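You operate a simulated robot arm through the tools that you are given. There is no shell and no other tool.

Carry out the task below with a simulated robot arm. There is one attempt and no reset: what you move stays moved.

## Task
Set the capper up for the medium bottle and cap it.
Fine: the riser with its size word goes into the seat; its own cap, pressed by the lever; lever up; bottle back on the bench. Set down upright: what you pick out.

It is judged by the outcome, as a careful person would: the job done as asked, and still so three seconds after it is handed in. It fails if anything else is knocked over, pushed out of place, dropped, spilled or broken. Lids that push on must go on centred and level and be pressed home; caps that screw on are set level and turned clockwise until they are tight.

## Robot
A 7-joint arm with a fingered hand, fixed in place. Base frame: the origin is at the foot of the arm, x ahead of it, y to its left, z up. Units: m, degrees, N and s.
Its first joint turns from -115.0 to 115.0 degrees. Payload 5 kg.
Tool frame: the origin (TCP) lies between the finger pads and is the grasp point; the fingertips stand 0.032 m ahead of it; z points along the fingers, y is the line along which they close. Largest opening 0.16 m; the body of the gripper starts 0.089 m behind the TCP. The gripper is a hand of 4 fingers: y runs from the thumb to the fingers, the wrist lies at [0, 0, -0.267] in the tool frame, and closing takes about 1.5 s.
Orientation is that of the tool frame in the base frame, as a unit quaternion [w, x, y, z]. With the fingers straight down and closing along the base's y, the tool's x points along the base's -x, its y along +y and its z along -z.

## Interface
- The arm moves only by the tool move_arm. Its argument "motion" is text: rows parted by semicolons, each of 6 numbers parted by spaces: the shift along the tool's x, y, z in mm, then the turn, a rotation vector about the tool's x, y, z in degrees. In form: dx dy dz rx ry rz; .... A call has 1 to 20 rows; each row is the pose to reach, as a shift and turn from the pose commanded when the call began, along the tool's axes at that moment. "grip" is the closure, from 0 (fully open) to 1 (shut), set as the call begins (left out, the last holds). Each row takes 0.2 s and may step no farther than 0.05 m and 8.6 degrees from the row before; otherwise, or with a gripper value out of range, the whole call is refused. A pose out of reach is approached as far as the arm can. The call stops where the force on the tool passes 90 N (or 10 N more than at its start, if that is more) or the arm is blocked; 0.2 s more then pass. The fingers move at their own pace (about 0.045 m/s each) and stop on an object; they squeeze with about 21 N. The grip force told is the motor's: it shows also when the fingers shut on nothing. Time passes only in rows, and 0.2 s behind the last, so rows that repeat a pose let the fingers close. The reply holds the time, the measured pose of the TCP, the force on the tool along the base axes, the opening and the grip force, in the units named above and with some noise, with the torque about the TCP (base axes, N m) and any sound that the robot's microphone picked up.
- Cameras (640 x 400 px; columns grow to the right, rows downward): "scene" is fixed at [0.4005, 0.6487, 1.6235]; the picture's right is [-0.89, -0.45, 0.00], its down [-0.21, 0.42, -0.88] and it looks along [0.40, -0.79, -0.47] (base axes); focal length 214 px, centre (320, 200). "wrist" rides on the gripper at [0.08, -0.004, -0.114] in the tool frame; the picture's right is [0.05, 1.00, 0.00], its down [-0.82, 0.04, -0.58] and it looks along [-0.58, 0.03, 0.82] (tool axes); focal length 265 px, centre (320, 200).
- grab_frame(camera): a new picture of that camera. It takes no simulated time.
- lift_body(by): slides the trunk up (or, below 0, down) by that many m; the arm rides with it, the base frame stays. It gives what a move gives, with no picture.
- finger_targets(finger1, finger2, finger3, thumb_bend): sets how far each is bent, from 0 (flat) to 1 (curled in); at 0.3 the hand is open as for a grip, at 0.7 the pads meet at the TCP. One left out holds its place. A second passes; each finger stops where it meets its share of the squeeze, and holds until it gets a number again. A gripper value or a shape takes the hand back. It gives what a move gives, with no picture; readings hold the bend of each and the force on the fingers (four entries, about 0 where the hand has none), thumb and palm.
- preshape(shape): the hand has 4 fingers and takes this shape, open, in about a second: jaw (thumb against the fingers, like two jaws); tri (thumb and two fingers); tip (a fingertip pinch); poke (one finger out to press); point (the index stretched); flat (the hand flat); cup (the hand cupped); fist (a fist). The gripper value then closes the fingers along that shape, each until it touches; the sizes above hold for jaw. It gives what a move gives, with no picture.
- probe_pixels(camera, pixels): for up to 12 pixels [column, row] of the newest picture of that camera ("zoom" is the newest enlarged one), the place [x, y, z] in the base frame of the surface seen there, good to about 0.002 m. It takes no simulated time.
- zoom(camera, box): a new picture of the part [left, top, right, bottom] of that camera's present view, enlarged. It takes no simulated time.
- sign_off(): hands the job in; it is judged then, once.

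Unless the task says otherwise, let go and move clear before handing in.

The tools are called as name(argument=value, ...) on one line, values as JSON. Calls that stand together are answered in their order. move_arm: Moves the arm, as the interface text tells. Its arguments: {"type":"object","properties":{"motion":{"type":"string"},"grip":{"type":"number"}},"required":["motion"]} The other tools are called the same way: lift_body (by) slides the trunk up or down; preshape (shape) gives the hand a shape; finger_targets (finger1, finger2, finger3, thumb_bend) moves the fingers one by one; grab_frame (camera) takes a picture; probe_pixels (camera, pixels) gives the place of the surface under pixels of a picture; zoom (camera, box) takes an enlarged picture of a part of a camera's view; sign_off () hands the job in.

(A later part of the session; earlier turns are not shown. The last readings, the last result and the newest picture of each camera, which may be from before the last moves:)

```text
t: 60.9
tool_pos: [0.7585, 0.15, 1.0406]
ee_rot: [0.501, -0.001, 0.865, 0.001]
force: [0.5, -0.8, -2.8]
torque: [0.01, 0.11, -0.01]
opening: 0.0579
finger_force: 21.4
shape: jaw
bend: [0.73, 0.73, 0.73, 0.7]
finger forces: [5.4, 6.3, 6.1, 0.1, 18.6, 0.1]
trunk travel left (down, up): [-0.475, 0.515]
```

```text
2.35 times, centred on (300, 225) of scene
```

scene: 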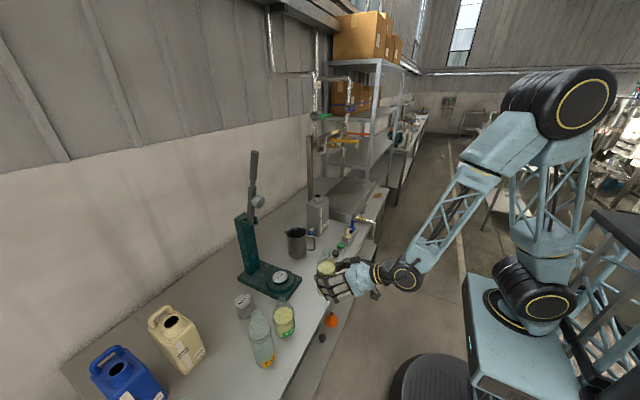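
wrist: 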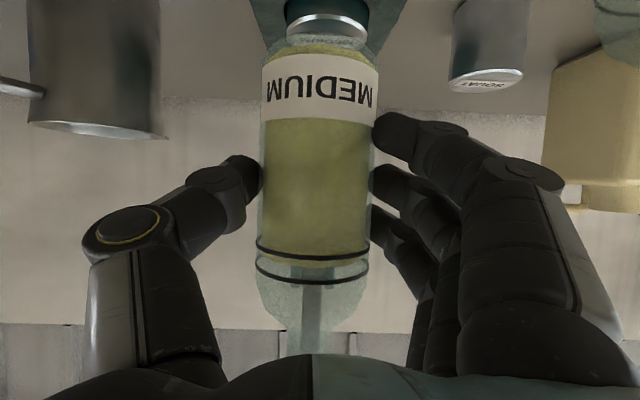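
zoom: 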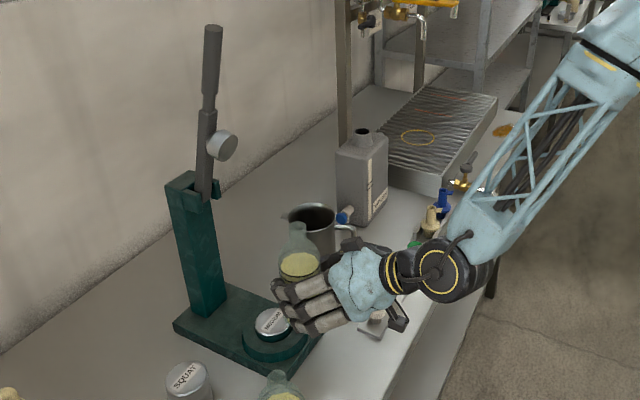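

The bottle is upright and nearing the riser. I'll probe the bottle's label edges and the riser to line up.

zoom(camera="wrist", box=[240, 0, 400, 120])

```text
3.33 times, centred on (320, 60) of wrist
```

zoom: 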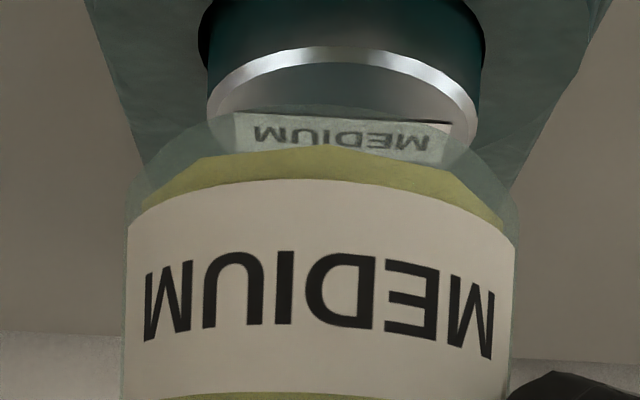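

probe_pixels(camera="zoom", pixels=[[132, 290], [510, 290], [132, 240], [512, 250], [320, 220], [320, 290], [220, 290], [420, 290], [213, 90], [475, 100], [345, 75], [345, 30]])

```text
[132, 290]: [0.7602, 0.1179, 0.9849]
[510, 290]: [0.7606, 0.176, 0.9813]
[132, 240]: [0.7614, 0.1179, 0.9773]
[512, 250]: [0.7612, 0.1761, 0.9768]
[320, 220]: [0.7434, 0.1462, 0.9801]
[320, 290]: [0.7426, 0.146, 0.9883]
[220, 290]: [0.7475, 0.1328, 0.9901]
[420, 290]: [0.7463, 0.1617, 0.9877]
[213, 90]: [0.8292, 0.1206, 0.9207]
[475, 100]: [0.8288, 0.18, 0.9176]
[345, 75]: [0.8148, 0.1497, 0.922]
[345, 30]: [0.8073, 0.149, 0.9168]
```

Bottle centre is 16.6 mm ahead of and 3 mm right of the TCP; the riser centre is (0.839, 0.150). I'll move the remaining 64 mm forward with a 3 mm y correction.

move_arm(motion="-8 1 13.8 0 0 0; -18 3 31.2 0 0 0; -27 3 46.7 0 0 0; -32 3 55.3 0 0 0; -32 3 55.3 0 0 0; -32 3 55.3 0 0 0")

zoom(camera="wrist", box=[240, 0, 400, 120])

zoom(camera="scene", box=[220, 140, 380, 310])

```text
t: 62.3
tool_pos: [0.8233, 0.1529, 1.0416]
ee_rot: [0.5, 0.0, 0.866, 0.0]
force: [-0.2, 0.7, -3.2]
torque: [-0.01, 0.03, -0.01]
opening: 0.058
finger_force: 21.0
shape: jaw
bend: [0.73, 0.73, 0.73, 0.7]
finger forces: [5.5, 6.1, 6.0, 0.0, 18.5, 0.1]
trunk travel left (down, up): [-0.475, 0.515]
```

```text
3.33 times, centred on (320, 60) of wrist
```

zoom: 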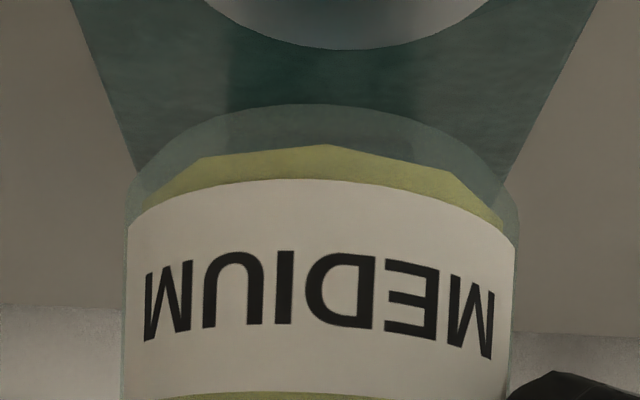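

```text
2.35 times, centred on (300, 225) of scene
```

zoom: 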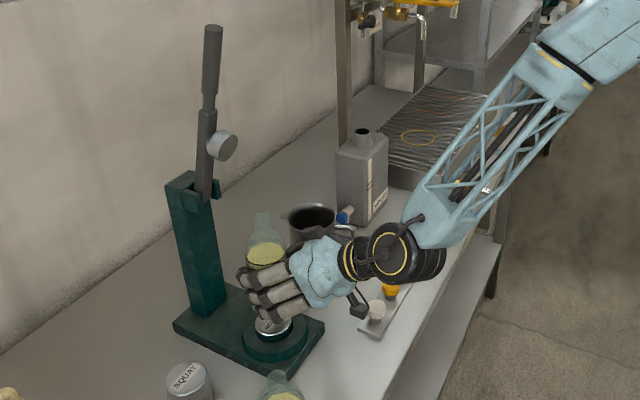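

Centred over the riser. I'll lower 38 mm, leaving ~4 mm.

move_arm(motion="8.7 0 5 0 0 0; 17.3 0 10 0 0 0; 26 0 15 0 0 0; 31.2 0 18 0 0 0; 33.3 0 18.6 0 0 0; 33.3 0 18.6 0 0 0")

grab_frame(camera="wrist")

zoom(camera="scene", box=[230, 200, 330, 310])

```text
t: 63.7
tool_pos: [0.8228, 0.1521, 1.0034]
ee_rot: [0.5, -0.001, 0.866, 0.001]
force: [-1.1, -0.1, -3.0]
torque: [0.0, 0.06, -0.04]
opening: 0.0576
finger_force: 20.9
shape: jaw
bend: [0.73, 0.73, 0.73, 0.7]
finger forces: [5.5, 6.1, 5.9, 0.0, 18.5, 0.0]
trunk travel left (down, up): [-0.475, 0.515]
```

```text
taken
```

wrist: 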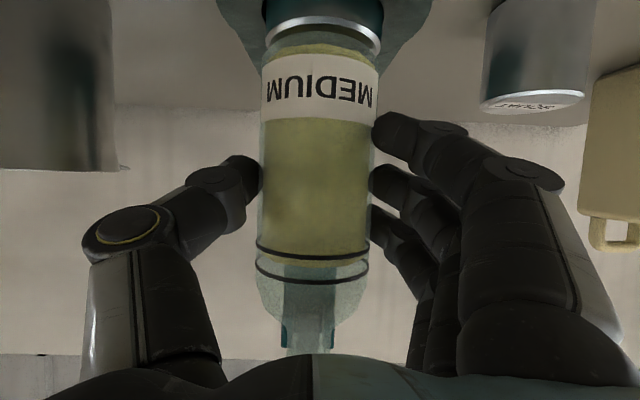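

```text
3.64 times, centred on (280, 255) of scene
```

zoom: 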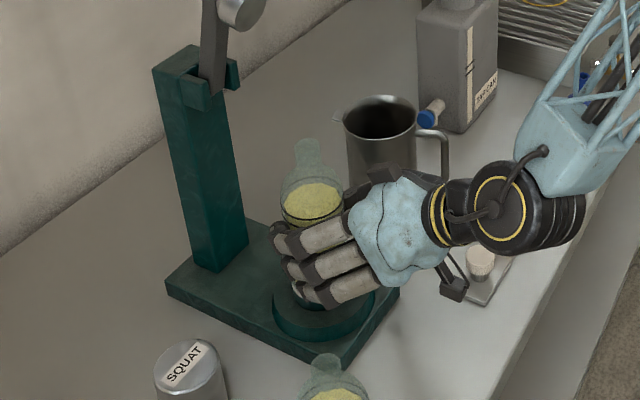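

The bottle base is concentric with the riser with a few mm to go. I'll lower 4 mm in small steps and watch for the weight to transfer.

move_arm(motion="1.3 0 0.75 0 0 0; 2.6 0 1.5 0 0 0; 3.5 0 2 0 0 0; 3.5 0 2 0 0 0")

zoom(camera="wrist", box=[240, 0, 400, 120])

```text
t: 64.7
tool_pos: [0.822, 0.1529, 1.0011]
ee_rot: [0.5, -0.001, 0.866, 0.0]
force: [0.4, 0.9, 2.3]
torque: [-0.02, 0.07, 0.04]
opening: 0.0581
finger_force: 21.1
shape: jaw
bend: [0.73, 0.73, 0.73, 0.7]
finger forces: [6.6, 6.3, 6.8, 0.0, 18.9, 0.1]
trunk travel left (down, up): [-0.475, 0.515]
```

```text
3.33 times, centred on (320, 60) of wrist
```

zoom: 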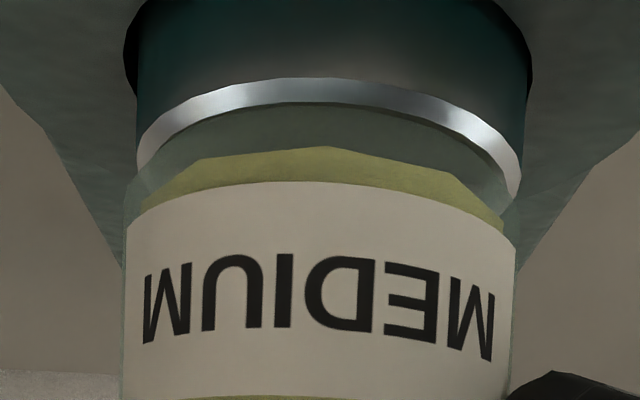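

Force went from -3.2 to +2.3 N, so the bottle rests on the riser. I'll release gently.

move_arm(motion="0 0 0 0 0 0; 0 0 0 0 0 0; 0 0 0 0 0 0; 0 0 0 0 0 0", grip=0.45)

grab_frame(camera="wrist")

zoom(camera="scene", box=[230, 200, 330, 310])

```text
t: 65.7
tool_pos: [0.8212, 0.1524, 1.0005]
ee_rot: [0.501, -0.001, 0.866, 0.0]
force: [0.1, 0.3, 0.3]
torque: [-0.03, 0.0, -0.01]
opening: 0.0871
finger_force: 0.1
shape: jaw
bend: [0.72, 0.72, 0.72, 0.7]
finger forces: [0.0, 0.1, 0.0, 0.0, 0.1, 0.1]
trunk travel left (down, up): [-0.475, 0.515]
```

```text
taken
```

wrist: 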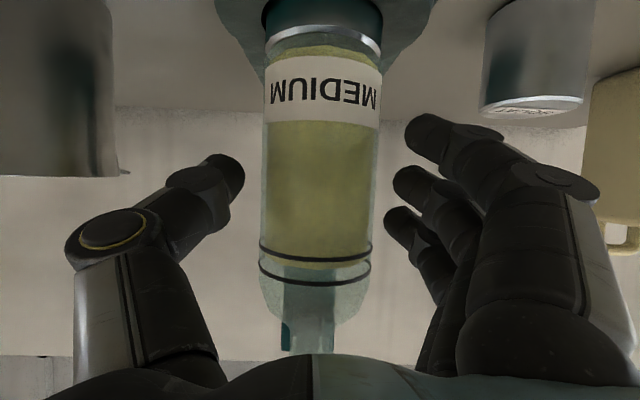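

```text
3.64 times, centred on (280, 255) of scene
```

zoom: 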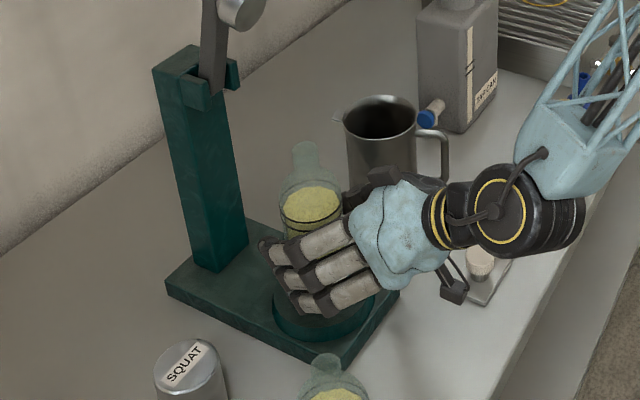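

Standing free on the riser. I'll withdraw straight back 150 mm, then rise 120 mm.

move_arm(motion="5 0 -8.7 0 0 0; 17.5 0 -30.3 0 0 0; 37.5 0 -65 0 0 0; 57.5 0 -99.6 0 0 0; 75 0 -130 0 0 0; 40.4 0 -150 0 0 0; 5.8 0 -170 0 0 0; -28.9 0 -190 0 0 0; -28.9 0 -190 0 0 0")

grab_frame(camera="wrist")

grab_frame(camera="scene")

zoom(camera="scene", box=[220, 140, 340, 310])

```text
t: 67.7
tool_pos: [0.672, 0.1545, 1.1193]
ee_rot: [0.5, 0.0, 0.866, 0.0]
force: [-0.1, -0.1, 0.3]
torque: [0.01, 0.02, -0.01]
opening: 0.0871
finger_force: 0.1
shape: jaw
bend: [0.72, 0.72, 0.72, 0.7]
finger forces: [0.0, 0.1, 0.1, 0.0, 0.0, 0.0]
trunk travel left (down, up): [-0.475, 0.515]
```

```text
taken
```

wrist: 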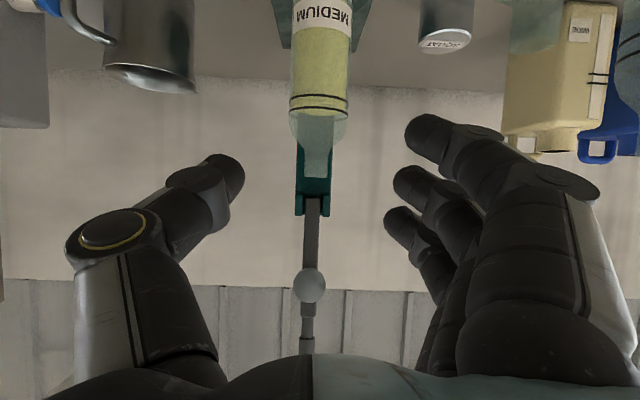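

```text
taken
```

scene: 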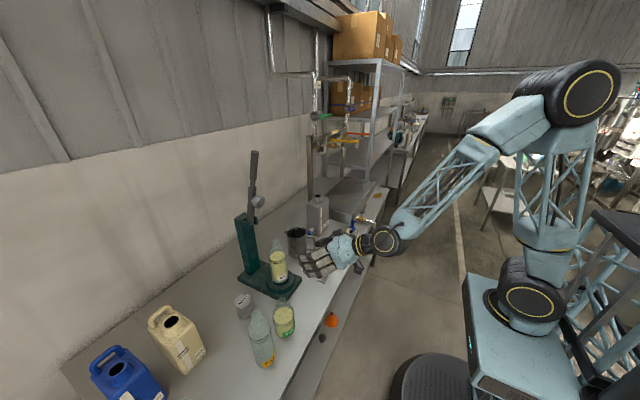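

```text
2.35 times, centred on (280, 225) of scene
```

zoom: 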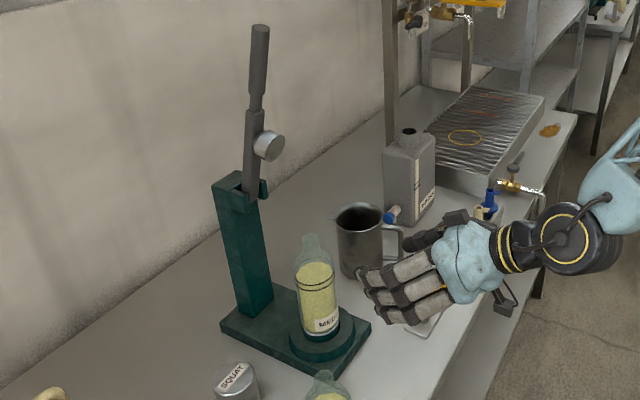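

The bottle stands upright on the riser. I'll measure its neck position and the lever geometry from here.

zoom(camera="wrist", box=[270, 80, 370, 190])

probe_pixels(camera="wrist", pixels=[[310, 285], [295, 285], [325, 287], [310, 272], [310, 298], [308, 215], [312, 240], [307, 320], [307, 345], [304, 205], [320, 205], [313, 190]])

```text
3.64 times, centred on (320, 135) of wrist
```

zoom: 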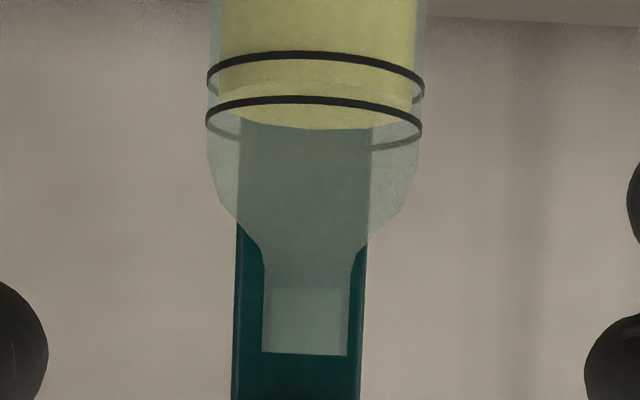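

```text
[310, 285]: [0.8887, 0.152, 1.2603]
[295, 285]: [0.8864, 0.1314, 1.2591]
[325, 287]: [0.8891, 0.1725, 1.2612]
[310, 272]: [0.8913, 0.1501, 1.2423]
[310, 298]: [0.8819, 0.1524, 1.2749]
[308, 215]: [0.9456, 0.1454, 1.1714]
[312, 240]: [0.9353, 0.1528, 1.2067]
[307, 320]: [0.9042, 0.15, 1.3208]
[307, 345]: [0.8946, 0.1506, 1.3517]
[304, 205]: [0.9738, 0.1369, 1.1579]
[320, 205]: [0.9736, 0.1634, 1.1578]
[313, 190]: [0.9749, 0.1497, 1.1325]
```

probe_pixels(camera="zoom", pixels=[[305, 345], [268, 320], [342, 320], [305, 320], [305, 300], [265, 345], [345, 350], [290, 350], [320, 350], [213, 60], [418, 70], [315, 60]])

```text
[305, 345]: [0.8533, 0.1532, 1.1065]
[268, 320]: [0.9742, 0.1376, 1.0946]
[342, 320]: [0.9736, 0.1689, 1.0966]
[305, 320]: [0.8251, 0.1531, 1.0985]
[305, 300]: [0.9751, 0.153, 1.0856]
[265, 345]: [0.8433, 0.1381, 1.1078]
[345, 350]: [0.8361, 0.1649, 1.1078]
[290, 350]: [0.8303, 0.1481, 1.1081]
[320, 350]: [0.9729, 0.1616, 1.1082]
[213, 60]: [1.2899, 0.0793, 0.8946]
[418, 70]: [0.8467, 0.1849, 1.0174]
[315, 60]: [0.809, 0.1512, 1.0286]
```

The neck top is at z≈1.108, centre ≈(0.840, 0.152), and the pad centre is y≈0.152, so it lines up. Now the cap tray in close-up.

zoom(camera="scene", box=[300, 210, 370, 290])

move_arm(motion="-10 -20 -20 0 8 0; -20 -50 -30 0 16 0; -20 -90 -30 0 24 0; -20 -130 -30 0 24 0; -20 -130 -30 0 24 0")

grab_frame(camera="wrist")

```text
5.00 times, centred on (335, 250) of scene
```

zoom: 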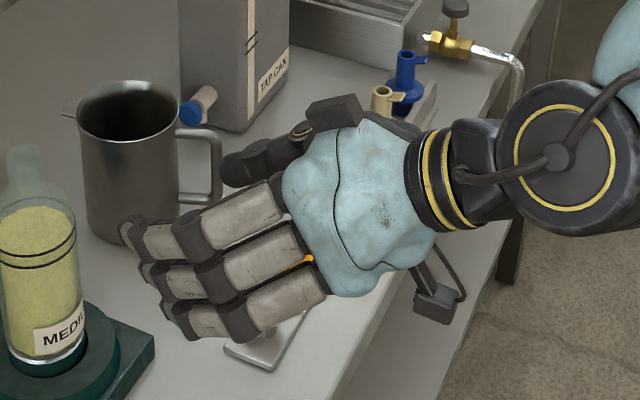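

```text
t: 68.9
tool_pos: [0.6617, 0.0001, 1.1567]
ee_rot: [0.32, -0.014, 0.946, -0.048]
force: [-2.4, 3.1, -1.4]
torque: [-0.16, -0.12, -0.08]
opening: 0.0875
finger_force: 0.1
shape: jaw
bend: [0.72, 0.72, 0.72, 0.7]
finger forces: [0.0, 0.0, 0.0, 0.0, 0.0, 0.1]
out of reach, approached as far as the arm can: row 2
trunk travel left (down, up): [-0.475, 0.515]
```

```text
taken
```

wrist: 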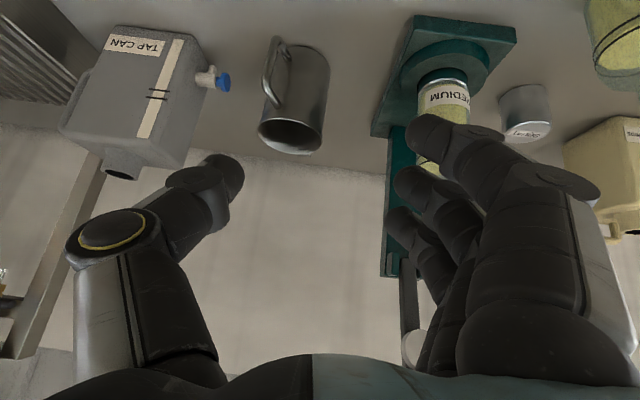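

The pose reads slightly off (perhaps still settling). I'll hold briefly and read again.

move_arm(motion="0 0 0 0 0 0; 0 0 0 0 0 0; 0 0 0 0 0 0")

grab_frame(camera="scene")

```text
t: 69.7
tool_pos: [0.656, 0.023, 1.1513]
ee_rot: [0.309, 0.0, 0.951, 0.0]
force: [-0.8, -0.8, -0.2]
torque: [0.01, -0.03, -0.03]
opening: 0.0875
finger_force: 0.0
shape: jaw
bend: [0.72, 0.72, 0.72, 0.7]
finger forces: [0.0, 0.1, 0.0, 0.0, 0.1, 0.0]
trunk travel left (down, up): [-0.475, 0.515]
```

```text
taken
```

scene: 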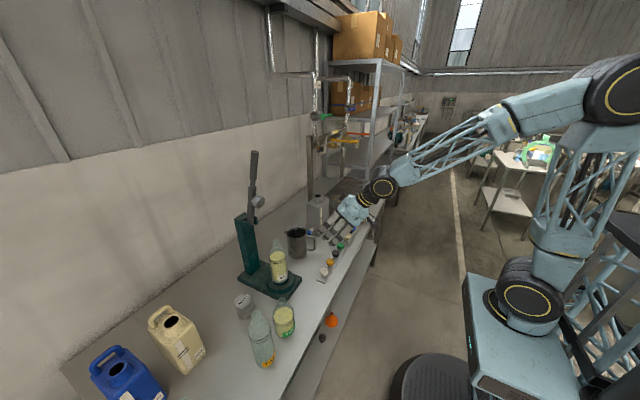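

Settled at (0.656, 0.023, 1.151), tilt 36°. The caps are now visible in the scene view; zooming on them.

zoom(camera="scene", box=[305, 220, 365, 290])

```text
5.71 times, centred on (335, 255) of scene
```

zoom: 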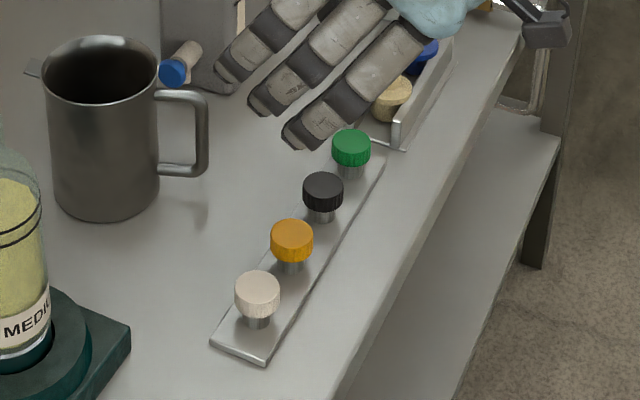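

probe_pixels(camera="zoom", pixels=[[258, 280], [238, 285], [278, 285], [258, 307], [258, 312], [256, 322], [256, 330], [225, 345], [250, 350], [292, 230], [275, 240], [258, 274]])

```text
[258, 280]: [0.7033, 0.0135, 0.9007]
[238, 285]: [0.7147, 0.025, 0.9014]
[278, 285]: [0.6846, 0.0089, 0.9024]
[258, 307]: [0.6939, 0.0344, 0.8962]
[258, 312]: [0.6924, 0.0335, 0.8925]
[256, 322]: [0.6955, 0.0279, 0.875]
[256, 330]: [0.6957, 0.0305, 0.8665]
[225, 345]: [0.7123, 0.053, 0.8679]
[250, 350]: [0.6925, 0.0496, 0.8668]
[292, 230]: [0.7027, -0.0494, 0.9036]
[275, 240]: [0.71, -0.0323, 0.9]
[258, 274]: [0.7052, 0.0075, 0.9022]
```

The white cap (centre ≈(0.6965, 0.0205), z 0.882–0.903, r≈0.018) sits on a peg with the yellow cap close by at y≈-0.04. A two-digit pinch would be best: I'll test curling the outer fingers away here in free air.

finger_targets(finger1=1.0, finger2=0.5, finger3=1.0, thumb_bend=0.5)

grab_frame(camera="wrist")

zoom(camera="scene", box=[280, 160, 420, 280])

```text
t: 70.7
tool_pos: [0.6555, 0.0223, 1.1524]
ee_rot: [0.309, -0.001, 0.951, 0.0]
force: [-0.2, 0.4, -0.5]
torque: [0.01, 0.0, 0.04]
opening: 0.0616
finger_force: 0.0
shape: fingers
bend: [1.0, 0.5, 1.0, 0.5]
finger forces: [0.0, 0.0, 0.1, 0.0, 0.1, 0.1]
trunk travel left (down, up): [-0.475, 0.515]
```

```text
taken
```

wrist: 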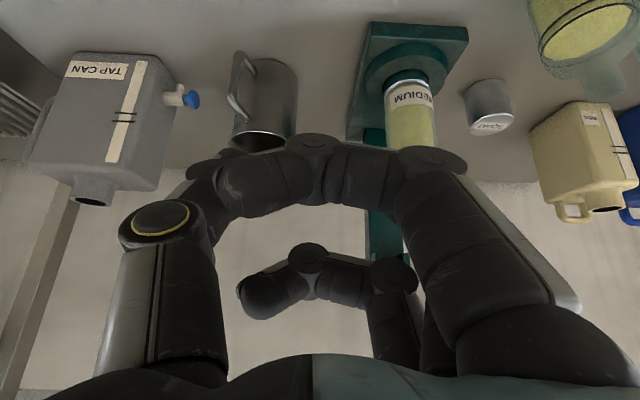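

```text
3.33 times, centred on (350, 220) of scene
```

zoom: 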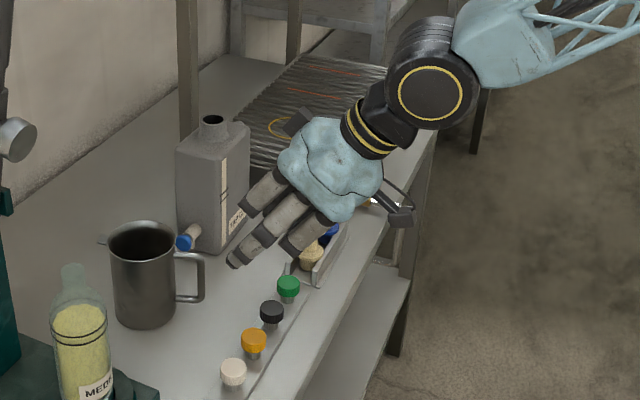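

The outer fingers fold in beside the pinch line. I'll probe where the middle fingertip and the folded knuckles end up.

probe_pixels(camera="zoom", pixels=[[233, 265], [238, 255], [250, 240], [270, 225], [243, 205], [288, 247], [300, 240], [285, 235], [318, 225], [262, 248]])

probe_pixels(camera="wrist", pixels=[[315, 140], [270, 190], [230, 200], [200, 175], [225, 155], [160, 215], [265, 150], [430, 165], [310, 260], [265, 300], [395, 265], [370, 150]])

```text
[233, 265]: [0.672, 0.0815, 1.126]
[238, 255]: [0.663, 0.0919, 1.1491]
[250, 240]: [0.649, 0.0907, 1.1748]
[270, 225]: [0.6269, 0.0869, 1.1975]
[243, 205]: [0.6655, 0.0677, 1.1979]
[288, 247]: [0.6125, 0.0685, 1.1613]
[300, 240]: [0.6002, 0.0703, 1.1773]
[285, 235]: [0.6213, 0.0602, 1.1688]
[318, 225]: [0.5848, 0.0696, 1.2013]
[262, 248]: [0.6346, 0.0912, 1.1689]
```

```text
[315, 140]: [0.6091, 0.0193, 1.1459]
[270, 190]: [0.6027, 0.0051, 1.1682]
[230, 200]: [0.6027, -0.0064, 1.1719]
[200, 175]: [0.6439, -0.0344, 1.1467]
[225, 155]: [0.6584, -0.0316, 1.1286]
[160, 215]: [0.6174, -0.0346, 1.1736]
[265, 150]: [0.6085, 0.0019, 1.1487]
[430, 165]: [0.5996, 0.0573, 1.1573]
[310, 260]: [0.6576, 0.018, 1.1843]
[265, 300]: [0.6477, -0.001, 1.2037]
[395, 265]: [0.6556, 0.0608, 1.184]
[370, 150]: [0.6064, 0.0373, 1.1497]
```

The folded fingers stay ~20 mm behind the TCP, so a thumb-and-middle-finger pinch will work. I'll yaw the hand 45° (leaning back toward -x/+y) so the thumb avoids the yellow cap and the hand avoids the lever.

move_arm(motion="0 0 -10 4.4 0 6.07; 0 0 -20 8.8 0 12.13; 0 0 -20 13.2 0 18.2; 0 0 -20 17.6 0 24.3; 0 0 -20 22 0 30.3; 0 0 -20 26.5 0 36.4; 0 0 -20 26.5 0 36.4; 0 0 -20 26.5 0 36.4")

grab_frame(camera="wrist")

grab_frame(camera="scene")

```text
t: 72.5
tool_pos: [0.6444, 0.0224, 1.1678]
ee_rot: [0.285, 0.364, 0.878, -0.119]
force: [-0.4, -0.1, 0.5]
torque: [-0.04, 0.01, 0.0]
opening: 0.0618
finger_force: 0.1
shape: fingers
bend: [1.0, 0.5, 1.0, 0.5]
finger forces: [0.0, 0.0, 0.1, 0.0, 0.0, 0.1]
trunk travel left (down, up): [-0.475, 0.515]
```

```text
taken
```

wrist: 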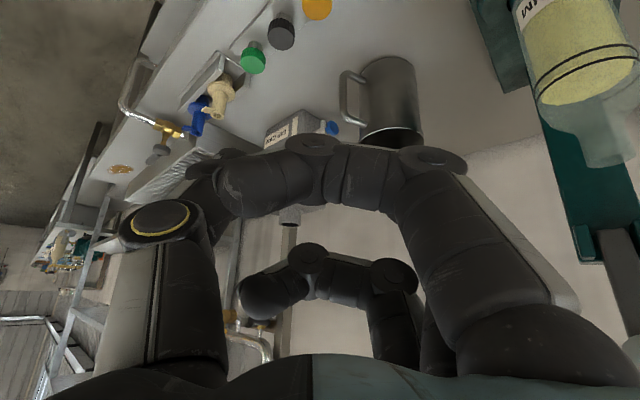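

```text
taken
```

scene: 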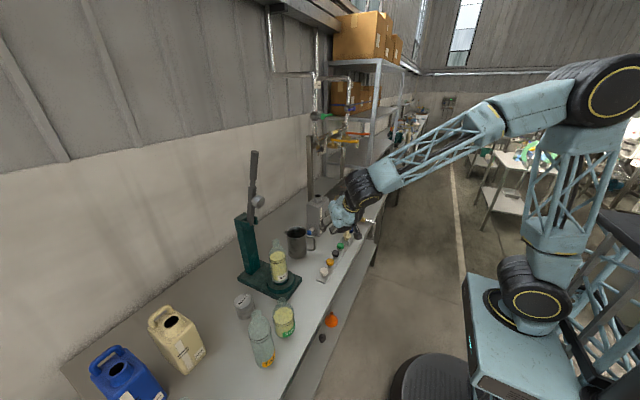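

The orientation is as planned (lean 36°, yaw 45°). Before descending I'll measure the white cap sharply from the scene camera.

zoom(camera="scene", box=[312, 258, 342, 284])

```text
15.38 times, centred on (327, 271) of scene
```

zoom: 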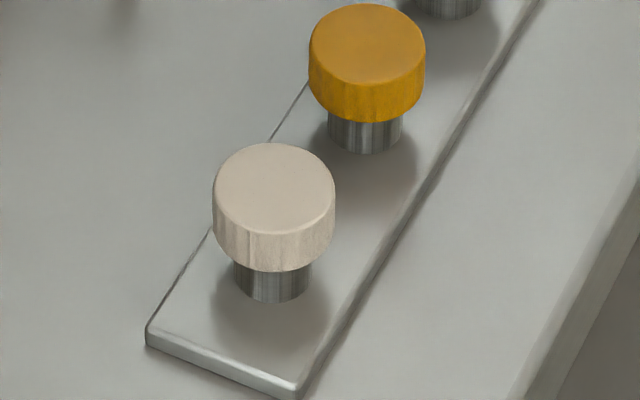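

probe_pixels(camera="zoom", pixels=[[217, 190], [331, 190], [274, 147], [274, 228], [274, 188], [274, 240], [274, 266], [274, 275], [274, 298], [217, 230], [331, 235], [237, 280]])

probe_pixels(camera="zoom", pixels=[[230, 160], [320, 160], [230, 215], [320, 215], [312, 60], [422, 60], [366, 8], [366, 85], [309, 280], [274, 270]])

```text
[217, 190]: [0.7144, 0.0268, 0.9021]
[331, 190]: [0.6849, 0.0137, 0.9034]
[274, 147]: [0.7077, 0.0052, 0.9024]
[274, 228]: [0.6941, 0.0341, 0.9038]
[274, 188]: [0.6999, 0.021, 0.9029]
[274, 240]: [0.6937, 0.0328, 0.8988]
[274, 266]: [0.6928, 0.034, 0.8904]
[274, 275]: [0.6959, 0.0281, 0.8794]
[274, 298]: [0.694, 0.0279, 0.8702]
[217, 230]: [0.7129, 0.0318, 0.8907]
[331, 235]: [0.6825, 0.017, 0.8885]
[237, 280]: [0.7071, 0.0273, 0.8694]
```

```text
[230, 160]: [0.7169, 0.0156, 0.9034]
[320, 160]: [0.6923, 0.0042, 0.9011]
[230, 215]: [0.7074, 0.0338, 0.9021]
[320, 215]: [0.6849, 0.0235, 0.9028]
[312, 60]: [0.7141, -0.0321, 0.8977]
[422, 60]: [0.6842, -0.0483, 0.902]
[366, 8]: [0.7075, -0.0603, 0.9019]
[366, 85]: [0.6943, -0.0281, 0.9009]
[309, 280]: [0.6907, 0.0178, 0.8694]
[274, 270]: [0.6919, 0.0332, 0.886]
```

The cap top centre is (0.700, 0.0196), r≈0.017. I'll move to 60 mm above the grasp pose.

move_arm(motion="18.5 7.5 35.9 0 0 0; 36.9 15 71.8 0 0 0; 55.4 22.6 107.8 0 0 0; 73.8 30.1 143.7 0 0 0; 92.3 37.6 179.6 0 0 0; 92.3 37.6 179.6 0 0 0")

zoom(camera="scene", box=[295, 210, 385, 290])

grab_frame(camera="wrist")

```text
t: 73.9
tool_pos: [0.6942, 0.0285, 0.9686]
ee_rot: [0.285, 0.364, 0.879, -0.119]
force: [0.5, 0.4, 0.1]
torque: [0.02, -0.01, -0.02]
opening: 0.0619
finger_force: 0.1
shape: fingers
bend: [1.0, 0.5, 1.0, 0.5]
finger forces: [0.0, 0.1, 0.0, 0.1, 0.0, 0.1]
trunk travel left (down, up): [-0.475, 0.515]
```

```text
5.00 times, centred on (340, 250) of scene
```

zoom: 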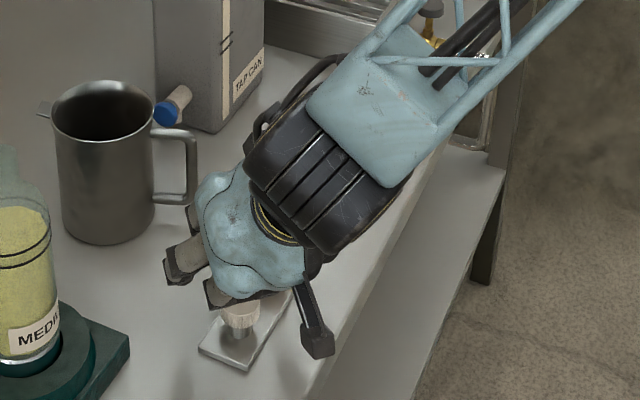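

```text
taken
```

wrist: 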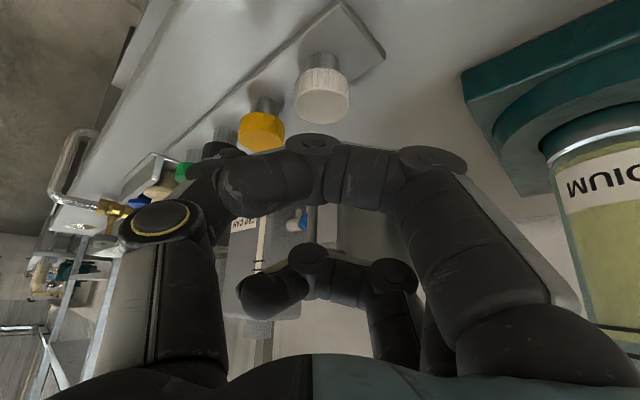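

The path down is clear. Descending 60 mm around the white cap.

move_arm(motion="9 -0.3 12.2 0 0 0; 18 -0.7 24.4 0 0 0; 26.6 -1 36.6 0 0 0; 32 -1.4 44 0 0 0; 35.5 -1.4 48.8 0 0 0; 35.5 -1.4 48.8 0 0 0")

zoom(camera="scene", box=[305, 240, 355, 290])

grab_frame(camera="wrist")

```text
t: 75.3
tool_pos: [0.6912, 0.0264, 0.9083]
ee_rot: [0.285, 0.363, 0.879, -0.118]
force: [-0.2, 0.4, -0.1]
torque: [0.0, -0.01, 0.01]
opening: 0.062
finger_force: 0.1
shape: fingers
bend: [1.0, 0.5, 1.0, 0.5]
finger forces: [0.1, 0.0, 0.1, 0.0, 0.1, 0.0]
trunk travel left (down, up): [-0.475, 0.515]
```

```text
8.00 times, centred on (330, 265) of scene
```

zoom: 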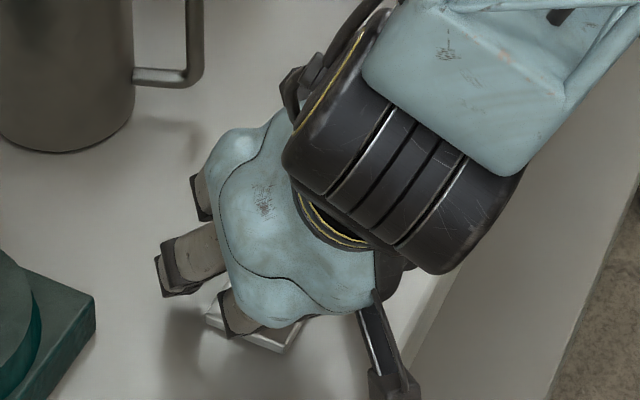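

```text
taken
```

wrist: 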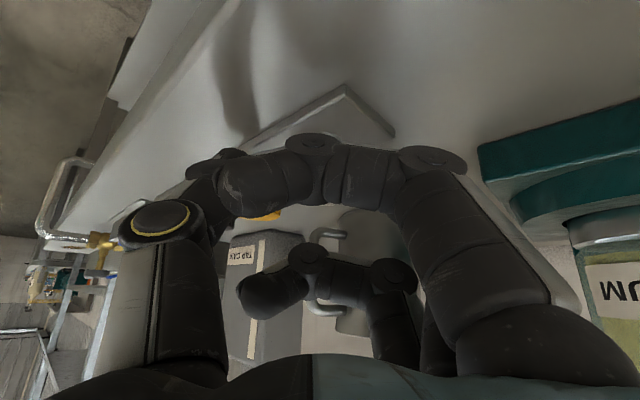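

The view is blocked by the folded finger, but pose readings match the plan (0.691, 0.026, 0.908). Pinching with thumb and middle finger.

finger_targets(finger2=0.75, thumb_bend=0.75)

grab_frame(camera="wrist")

zoom(camera="scene", box=[305, 240, 355, 290])

```text
t: 76.3
tool_pos: [0.692, 0.0243, 0.9081]
ee_rot: [0.285, 0.365, 0.878, -0.119]
force: [-7.2, -9.8, -2.1]
torque: [-0.12, 0.06, -0.16]
opening: 0.0514
finger_force: 12.5
shape: fingers
bend: [1.0, 0.61, 1.0, 0.68]
finger forces: [0.0, 6.6, 0.1, 0.0, 19.1, 0.1]
trunk travel left (down, up): [-0.475, 0.515]
```

```text
taken
```

wrist: 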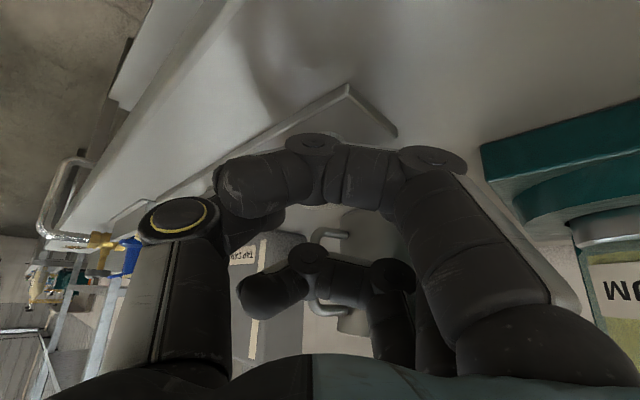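

```text
8.00 times, centred on (330, 265) of scene
```

zoom: 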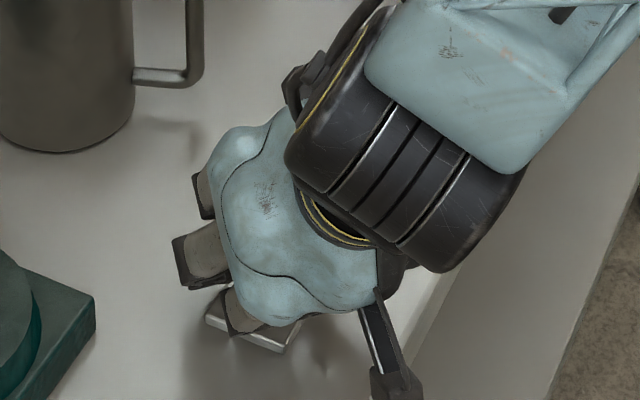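

The thumb presses 19 N against 6.6 N on the finger, so the peg is taking ~12 N sideways. I'll ease the thumb back slightly to balance.

finger_targets(thumb_bend=0.67)

```text
t: 77.3
tool_pos: [0.6917, 0.026, 0.908]
ee_rot: [0.285, 0.363, 0.879, -0.119]
force: [-0.1, -0.1, 0.1]
torque: [-0.04, 0.0, 0.02]
opening: 0.053
finger_force: 5.7
shape: fingers
bend: [1.0, 0.62, 1.0, 0.66]
finger forces: [0.1, 5.9, 0.0, 0.0, 5.6, 0.0]
trunk travel left (down, up): [-0.475, 0.515]
```

Balanced now at ~5.8 N on each side with no net force. I'll lift straight up 60 mm, slowly at first.

move_arm(motion="-2.9 0 -4 0 0 0; -7 0 -9.7 0 0 0; -13 0 -18 0 0 0; -23.5 0 -32.3 0 0 0; -35.2 0 -48.4 0 0 0; -35.2 0 -48.4 0 0 0")

zoom(camera="scene", box=[300, 220, 370, 290])

grab_frame(camera="wrist")

```text
t: 78.7
tool_pos: [0.6926, 0.0263, 0.9688]
ee_rot: [0.285, 0.364, 0.879, -0.119]
force: [0.5, 0.0, 0.0]
torque: [0.0, -0.04, -0.03]
opening: 0.0528
finger_force: 6.0
shape: fingers
bend: [1.0, 0.62, 1.0, 0.66]
finger forces: [0.0, 5.6, 0.0, 0.0, 5.4, 0.1]
trunk travel left (down, up): [-0.475, 0.515]
```

```text
5.71 times, centred on (335, 255) of scene
```

zoom: 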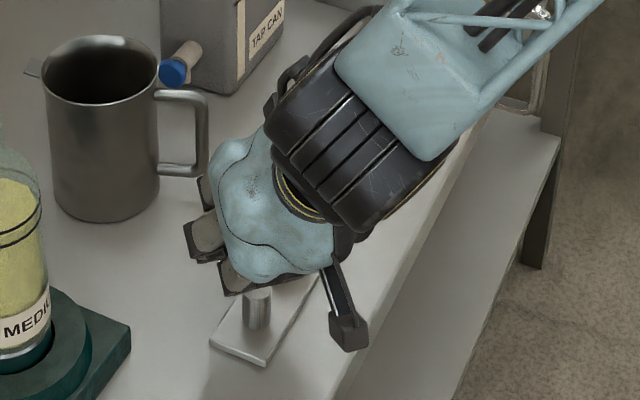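

```text
taken
```

wrist: 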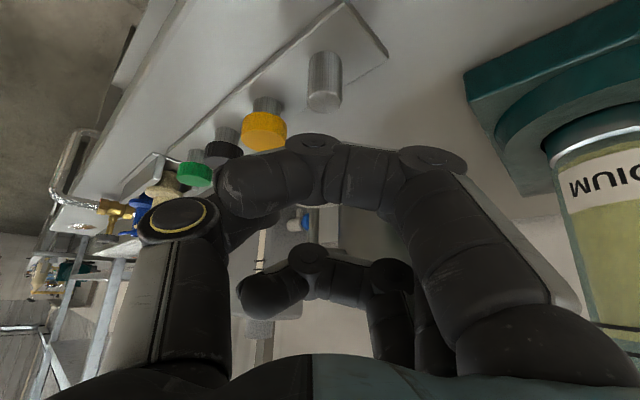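

The peg is bare, so the cap is in the pinch. I'll open finger 1 out of the camera's way to see the cap.

finger_targets(finger1=0.15)

grab_frame(camera="wrist")

```text
t: 79.7
tool_pos: [0.6921, 0.027, 0.9681]
ee_rot: [0.285, 0.364, 0.879, -0.119]
force: [0.8, -0.3, 0.1]
torque: [0.01, 0.0, 0.02]
opening: 0.1221
finger_force: 5.2
shape: fingers
bend: [0.15, 0.62, 1.0, 0.66]
finger forces: [0.0, 5.8, 0.0, 0.0, 5.5, 0.0]
trunk travel left (down, up): [-0.475, 0.515]
```

```text
taken
```

wrist: 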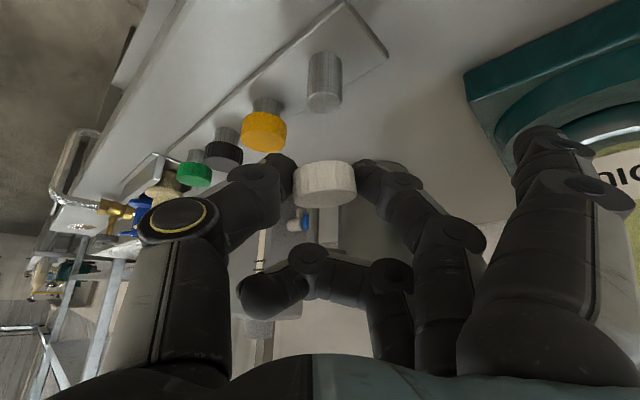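

The white cap is held between thumb and middle fingertip (wrist 325,184). I'll zoom to check level and measure its position.

zoom(camera="wrist", box=[280, 145, 370, 220])

```text
5.33 times, centred on (325, 182) of wrist
```

zoom: 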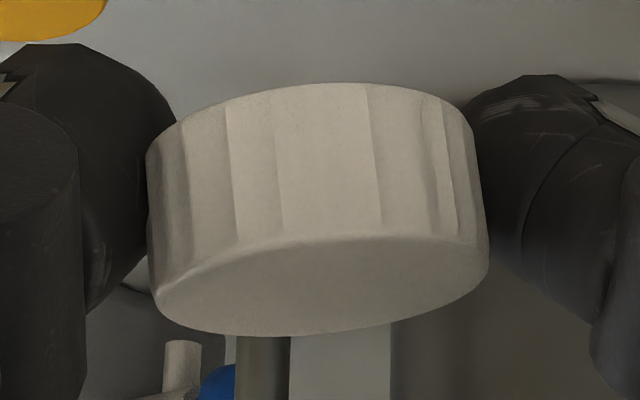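

probe_pixels(camera="zoom", pixels=[[170, 300], [475, 270], [320, 255], [300, 325], [310, 290], [420, 310], [220, 320], [165, 165], [465, 135], [310, 95], [310, 200], [250, 270]])

```text
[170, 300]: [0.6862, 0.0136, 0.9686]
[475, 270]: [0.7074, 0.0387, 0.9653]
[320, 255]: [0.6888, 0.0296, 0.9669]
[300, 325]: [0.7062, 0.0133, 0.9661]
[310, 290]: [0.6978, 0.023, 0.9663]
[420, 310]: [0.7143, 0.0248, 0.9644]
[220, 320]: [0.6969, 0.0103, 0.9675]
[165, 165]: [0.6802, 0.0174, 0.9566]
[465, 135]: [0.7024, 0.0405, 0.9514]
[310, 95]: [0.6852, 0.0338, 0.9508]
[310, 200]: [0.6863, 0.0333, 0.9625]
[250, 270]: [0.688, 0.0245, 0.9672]
```

The cap's top seems tilted ~6° (finger side lower). I'll take more samples on the flat top to fit it well.

zoom(camera="wrist", box=[295, 175, 355, 215])

probe_pixels(camera="zoom", pixels=[[120, 215], [120, 180], [200, 180], [200, 240], [300, 150], [300, 200], [300, 250], [400, 150], [400, 200], [400, 240], [500, 140], [500, 190]])

```text
10.00 times, centred on (325, 195) of wrist
```

zoom: 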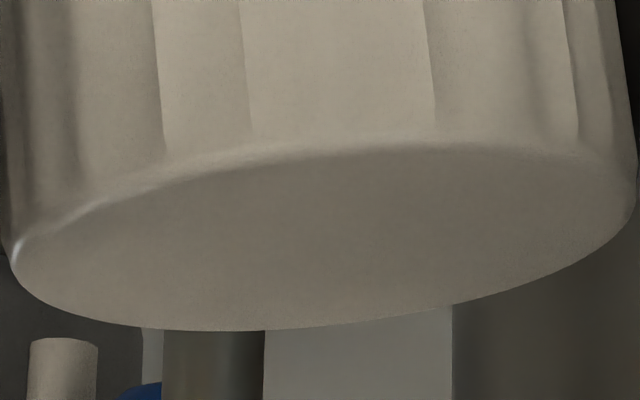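

```text
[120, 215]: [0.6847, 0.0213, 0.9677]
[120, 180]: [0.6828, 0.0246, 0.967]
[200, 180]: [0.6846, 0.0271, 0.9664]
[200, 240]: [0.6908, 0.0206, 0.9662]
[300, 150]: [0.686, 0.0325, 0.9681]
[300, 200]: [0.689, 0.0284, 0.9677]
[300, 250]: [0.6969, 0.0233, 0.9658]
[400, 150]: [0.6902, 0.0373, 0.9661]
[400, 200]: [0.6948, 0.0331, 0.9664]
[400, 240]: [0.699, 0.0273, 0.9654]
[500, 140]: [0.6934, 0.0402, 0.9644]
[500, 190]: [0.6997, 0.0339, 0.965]
```

The fit gives ~6° tilt with the finger side low, so I'll rise 200 mm and roll the hand +6° about its horizontal forward axis to level the cap.

move_arm(motion="-23.5 0 -32.3 0 0 0; -47 0 -64.5 0 0 0; -70.4 0 -96.8 -1.7 0 1.2; -93.9 0 -129 -3.4 0 2.4; -117.4 0 -161.4 -5 0 3.64; -117.4 0 -161.4 -5 0 3.64; -117.4 0 -161.4 -5 0 3.64")

zoom(camera="wrist", box=[280, 145, 370, 220])

probe_pixels(camera="zoom", pixels=[[190, 295], [240, 280], [240, 315], [290, 265], [290, 320], [319, 285], [350, 260], [350, 315], [400, 255], [400, 305], [450, 260], [450, 285]])

```text
t: 81.3
tool_pos: [0.6932, 0.0256, 1.1671]
ee_rot: [0.305, 0.378, 0.871, -0.071]
force: [-1.1, -0.1, 0.1]
torque: [0.02, 0.01, 0.02]
opening: 0.1224
finger_force: 5.6
shape: fingers
bend: [0.15, 0.62, 1.0, 0.66]
finger forces: [0.0, 5.6, 0.1, 0.0, 5.3, 0.0]
trunk travel left (down, up): [-0.475, 0.515]
```

```text
5.33 times, centred on (325, 182) of wrist
```

zoom: 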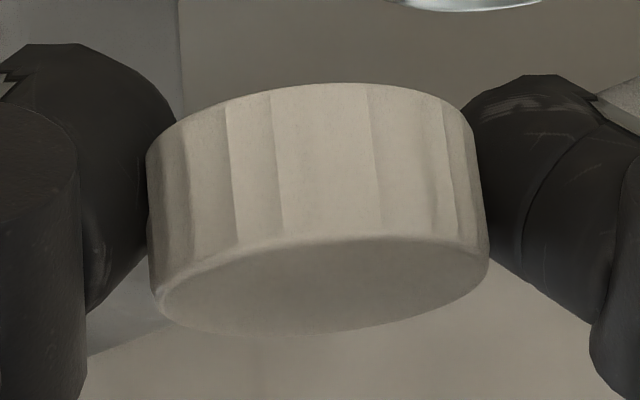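

```text
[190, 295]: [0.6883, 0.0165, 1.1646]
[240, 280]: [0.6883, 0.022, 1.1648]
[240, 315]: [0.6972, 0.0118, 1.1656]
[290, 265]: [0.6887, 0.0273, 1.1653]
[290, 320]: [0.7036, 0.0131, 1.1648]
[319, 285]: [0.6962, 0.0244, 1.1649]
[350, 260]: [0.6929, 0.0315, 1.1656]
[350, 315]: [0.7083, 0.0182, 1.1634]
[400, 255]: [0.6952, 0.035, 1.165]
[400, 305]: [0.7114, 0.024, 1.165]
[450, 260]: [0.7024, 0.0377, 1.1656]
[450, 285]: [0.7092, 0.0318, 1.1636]
```

The cap is level now (top 1.165 all over). I'll carry it along to above the bottle neck, staying ~35 mm above.

move_arm(motion="0.7 31.7 3.7 0 0 0; 1.4 63.4 7.4 0 0 0; 2.2 95 11.1 0 0 0; 2.9 127 14.8 0 0 0; 3.6 158.6 18.5 0 0 0; 4 178 20.8 0 0 0; 4.3 190.3 22.2 0 0 0; 4.3 190.3 22.2 0 0 0")

grab_frame(camera="wrist")

zoom(camera="scene", box=[220, 140, 360, 310])

```text
t: 83.1
tool_pos: [0.8346, 0.1557, 1.1683]
ee_rot: [0.305, 0.378, 0.871, -0.071]
force: [0.2, -0.1, 0.2]
torque: [0.02, -0.01, 0.0]
opening: 0.1224
finger_force: 5.7
shape: fingers
bend: [0.15, 0.62, 1.0, 0.66]
finger forces: [0.0, 5.5, 0.0, 0.0, 5.1, 0.1]
trunk travel left (down, up): [-0.475, 0.515]
```

```text
taken
```

wrist: 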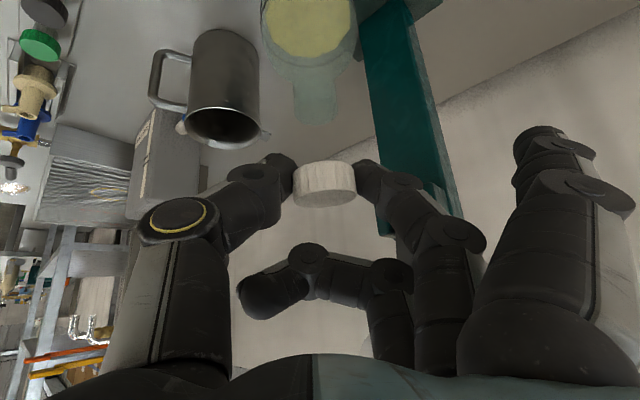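

```text
2.35 times, centred on (290, 225) of scene
```

zoom: 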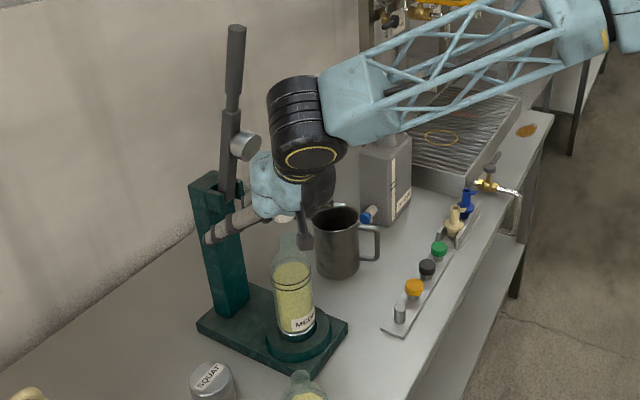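

The neck (wrist 317,105) and cap (325,184) are both visible. I'll zoom and probe both.

zoom(camera="wrist", box=[260, 60, 390, 220])

```text
2.50 times, centred on (325, 140) of wrist
```

zoom: 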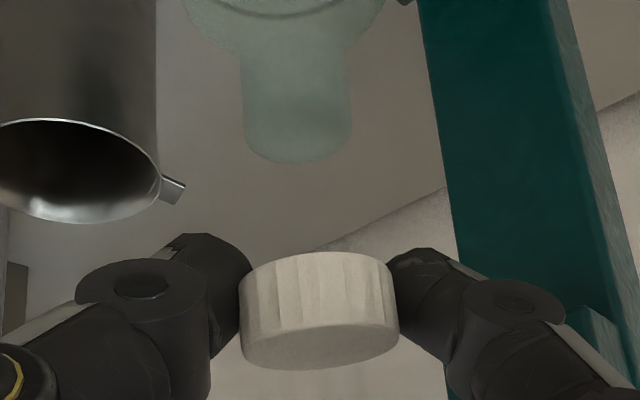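

probe_pixels(camera="zoom", pixels=[[297, 158], [297, 140], [270, 135], [325, 135], [250, 120], [345, 120], [297, 120], [297, 100], [318, 340], [318, 365], [318, 290], [318, 256]])

probe_pixels(camera="zoom", pixels=[[318, 346], [280, 345], [360, 340], [280, 360], [365, 350], [300, 340], [340, 355], [247, 280], [390, 280], [260, 90], [345, 90], [250, 270]])

```text
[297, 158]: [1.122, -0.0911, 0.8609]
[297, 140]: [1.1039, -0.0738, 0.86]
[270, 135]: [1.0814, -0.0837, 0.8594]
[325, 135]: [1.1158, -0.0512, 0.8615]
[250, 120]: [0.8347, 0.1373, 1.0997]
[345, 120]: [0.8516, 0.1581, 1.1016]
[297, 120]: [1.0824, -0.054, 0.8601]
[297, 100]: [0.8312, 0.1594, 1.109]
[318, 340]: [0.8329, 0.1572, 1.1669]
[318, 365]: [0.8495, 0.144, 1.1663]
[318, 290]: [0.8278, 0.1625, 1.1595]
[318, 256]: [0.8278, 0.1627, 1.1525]
```

```text
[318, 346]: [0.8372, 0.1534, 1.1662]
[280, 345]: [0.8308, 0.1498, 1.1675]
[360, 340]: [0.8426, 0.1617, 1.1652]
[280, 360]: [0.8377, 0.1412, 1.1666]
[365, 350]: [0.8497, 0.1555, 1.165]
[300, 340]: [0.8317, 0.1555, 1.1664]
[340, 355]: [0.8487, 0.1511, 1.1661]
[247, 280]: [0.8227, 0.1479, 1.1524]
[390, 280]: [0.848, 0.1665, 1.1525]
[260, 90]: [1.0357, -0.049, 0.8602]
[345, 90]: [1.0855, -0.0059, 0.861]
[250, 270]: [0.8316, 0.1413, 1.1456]
```

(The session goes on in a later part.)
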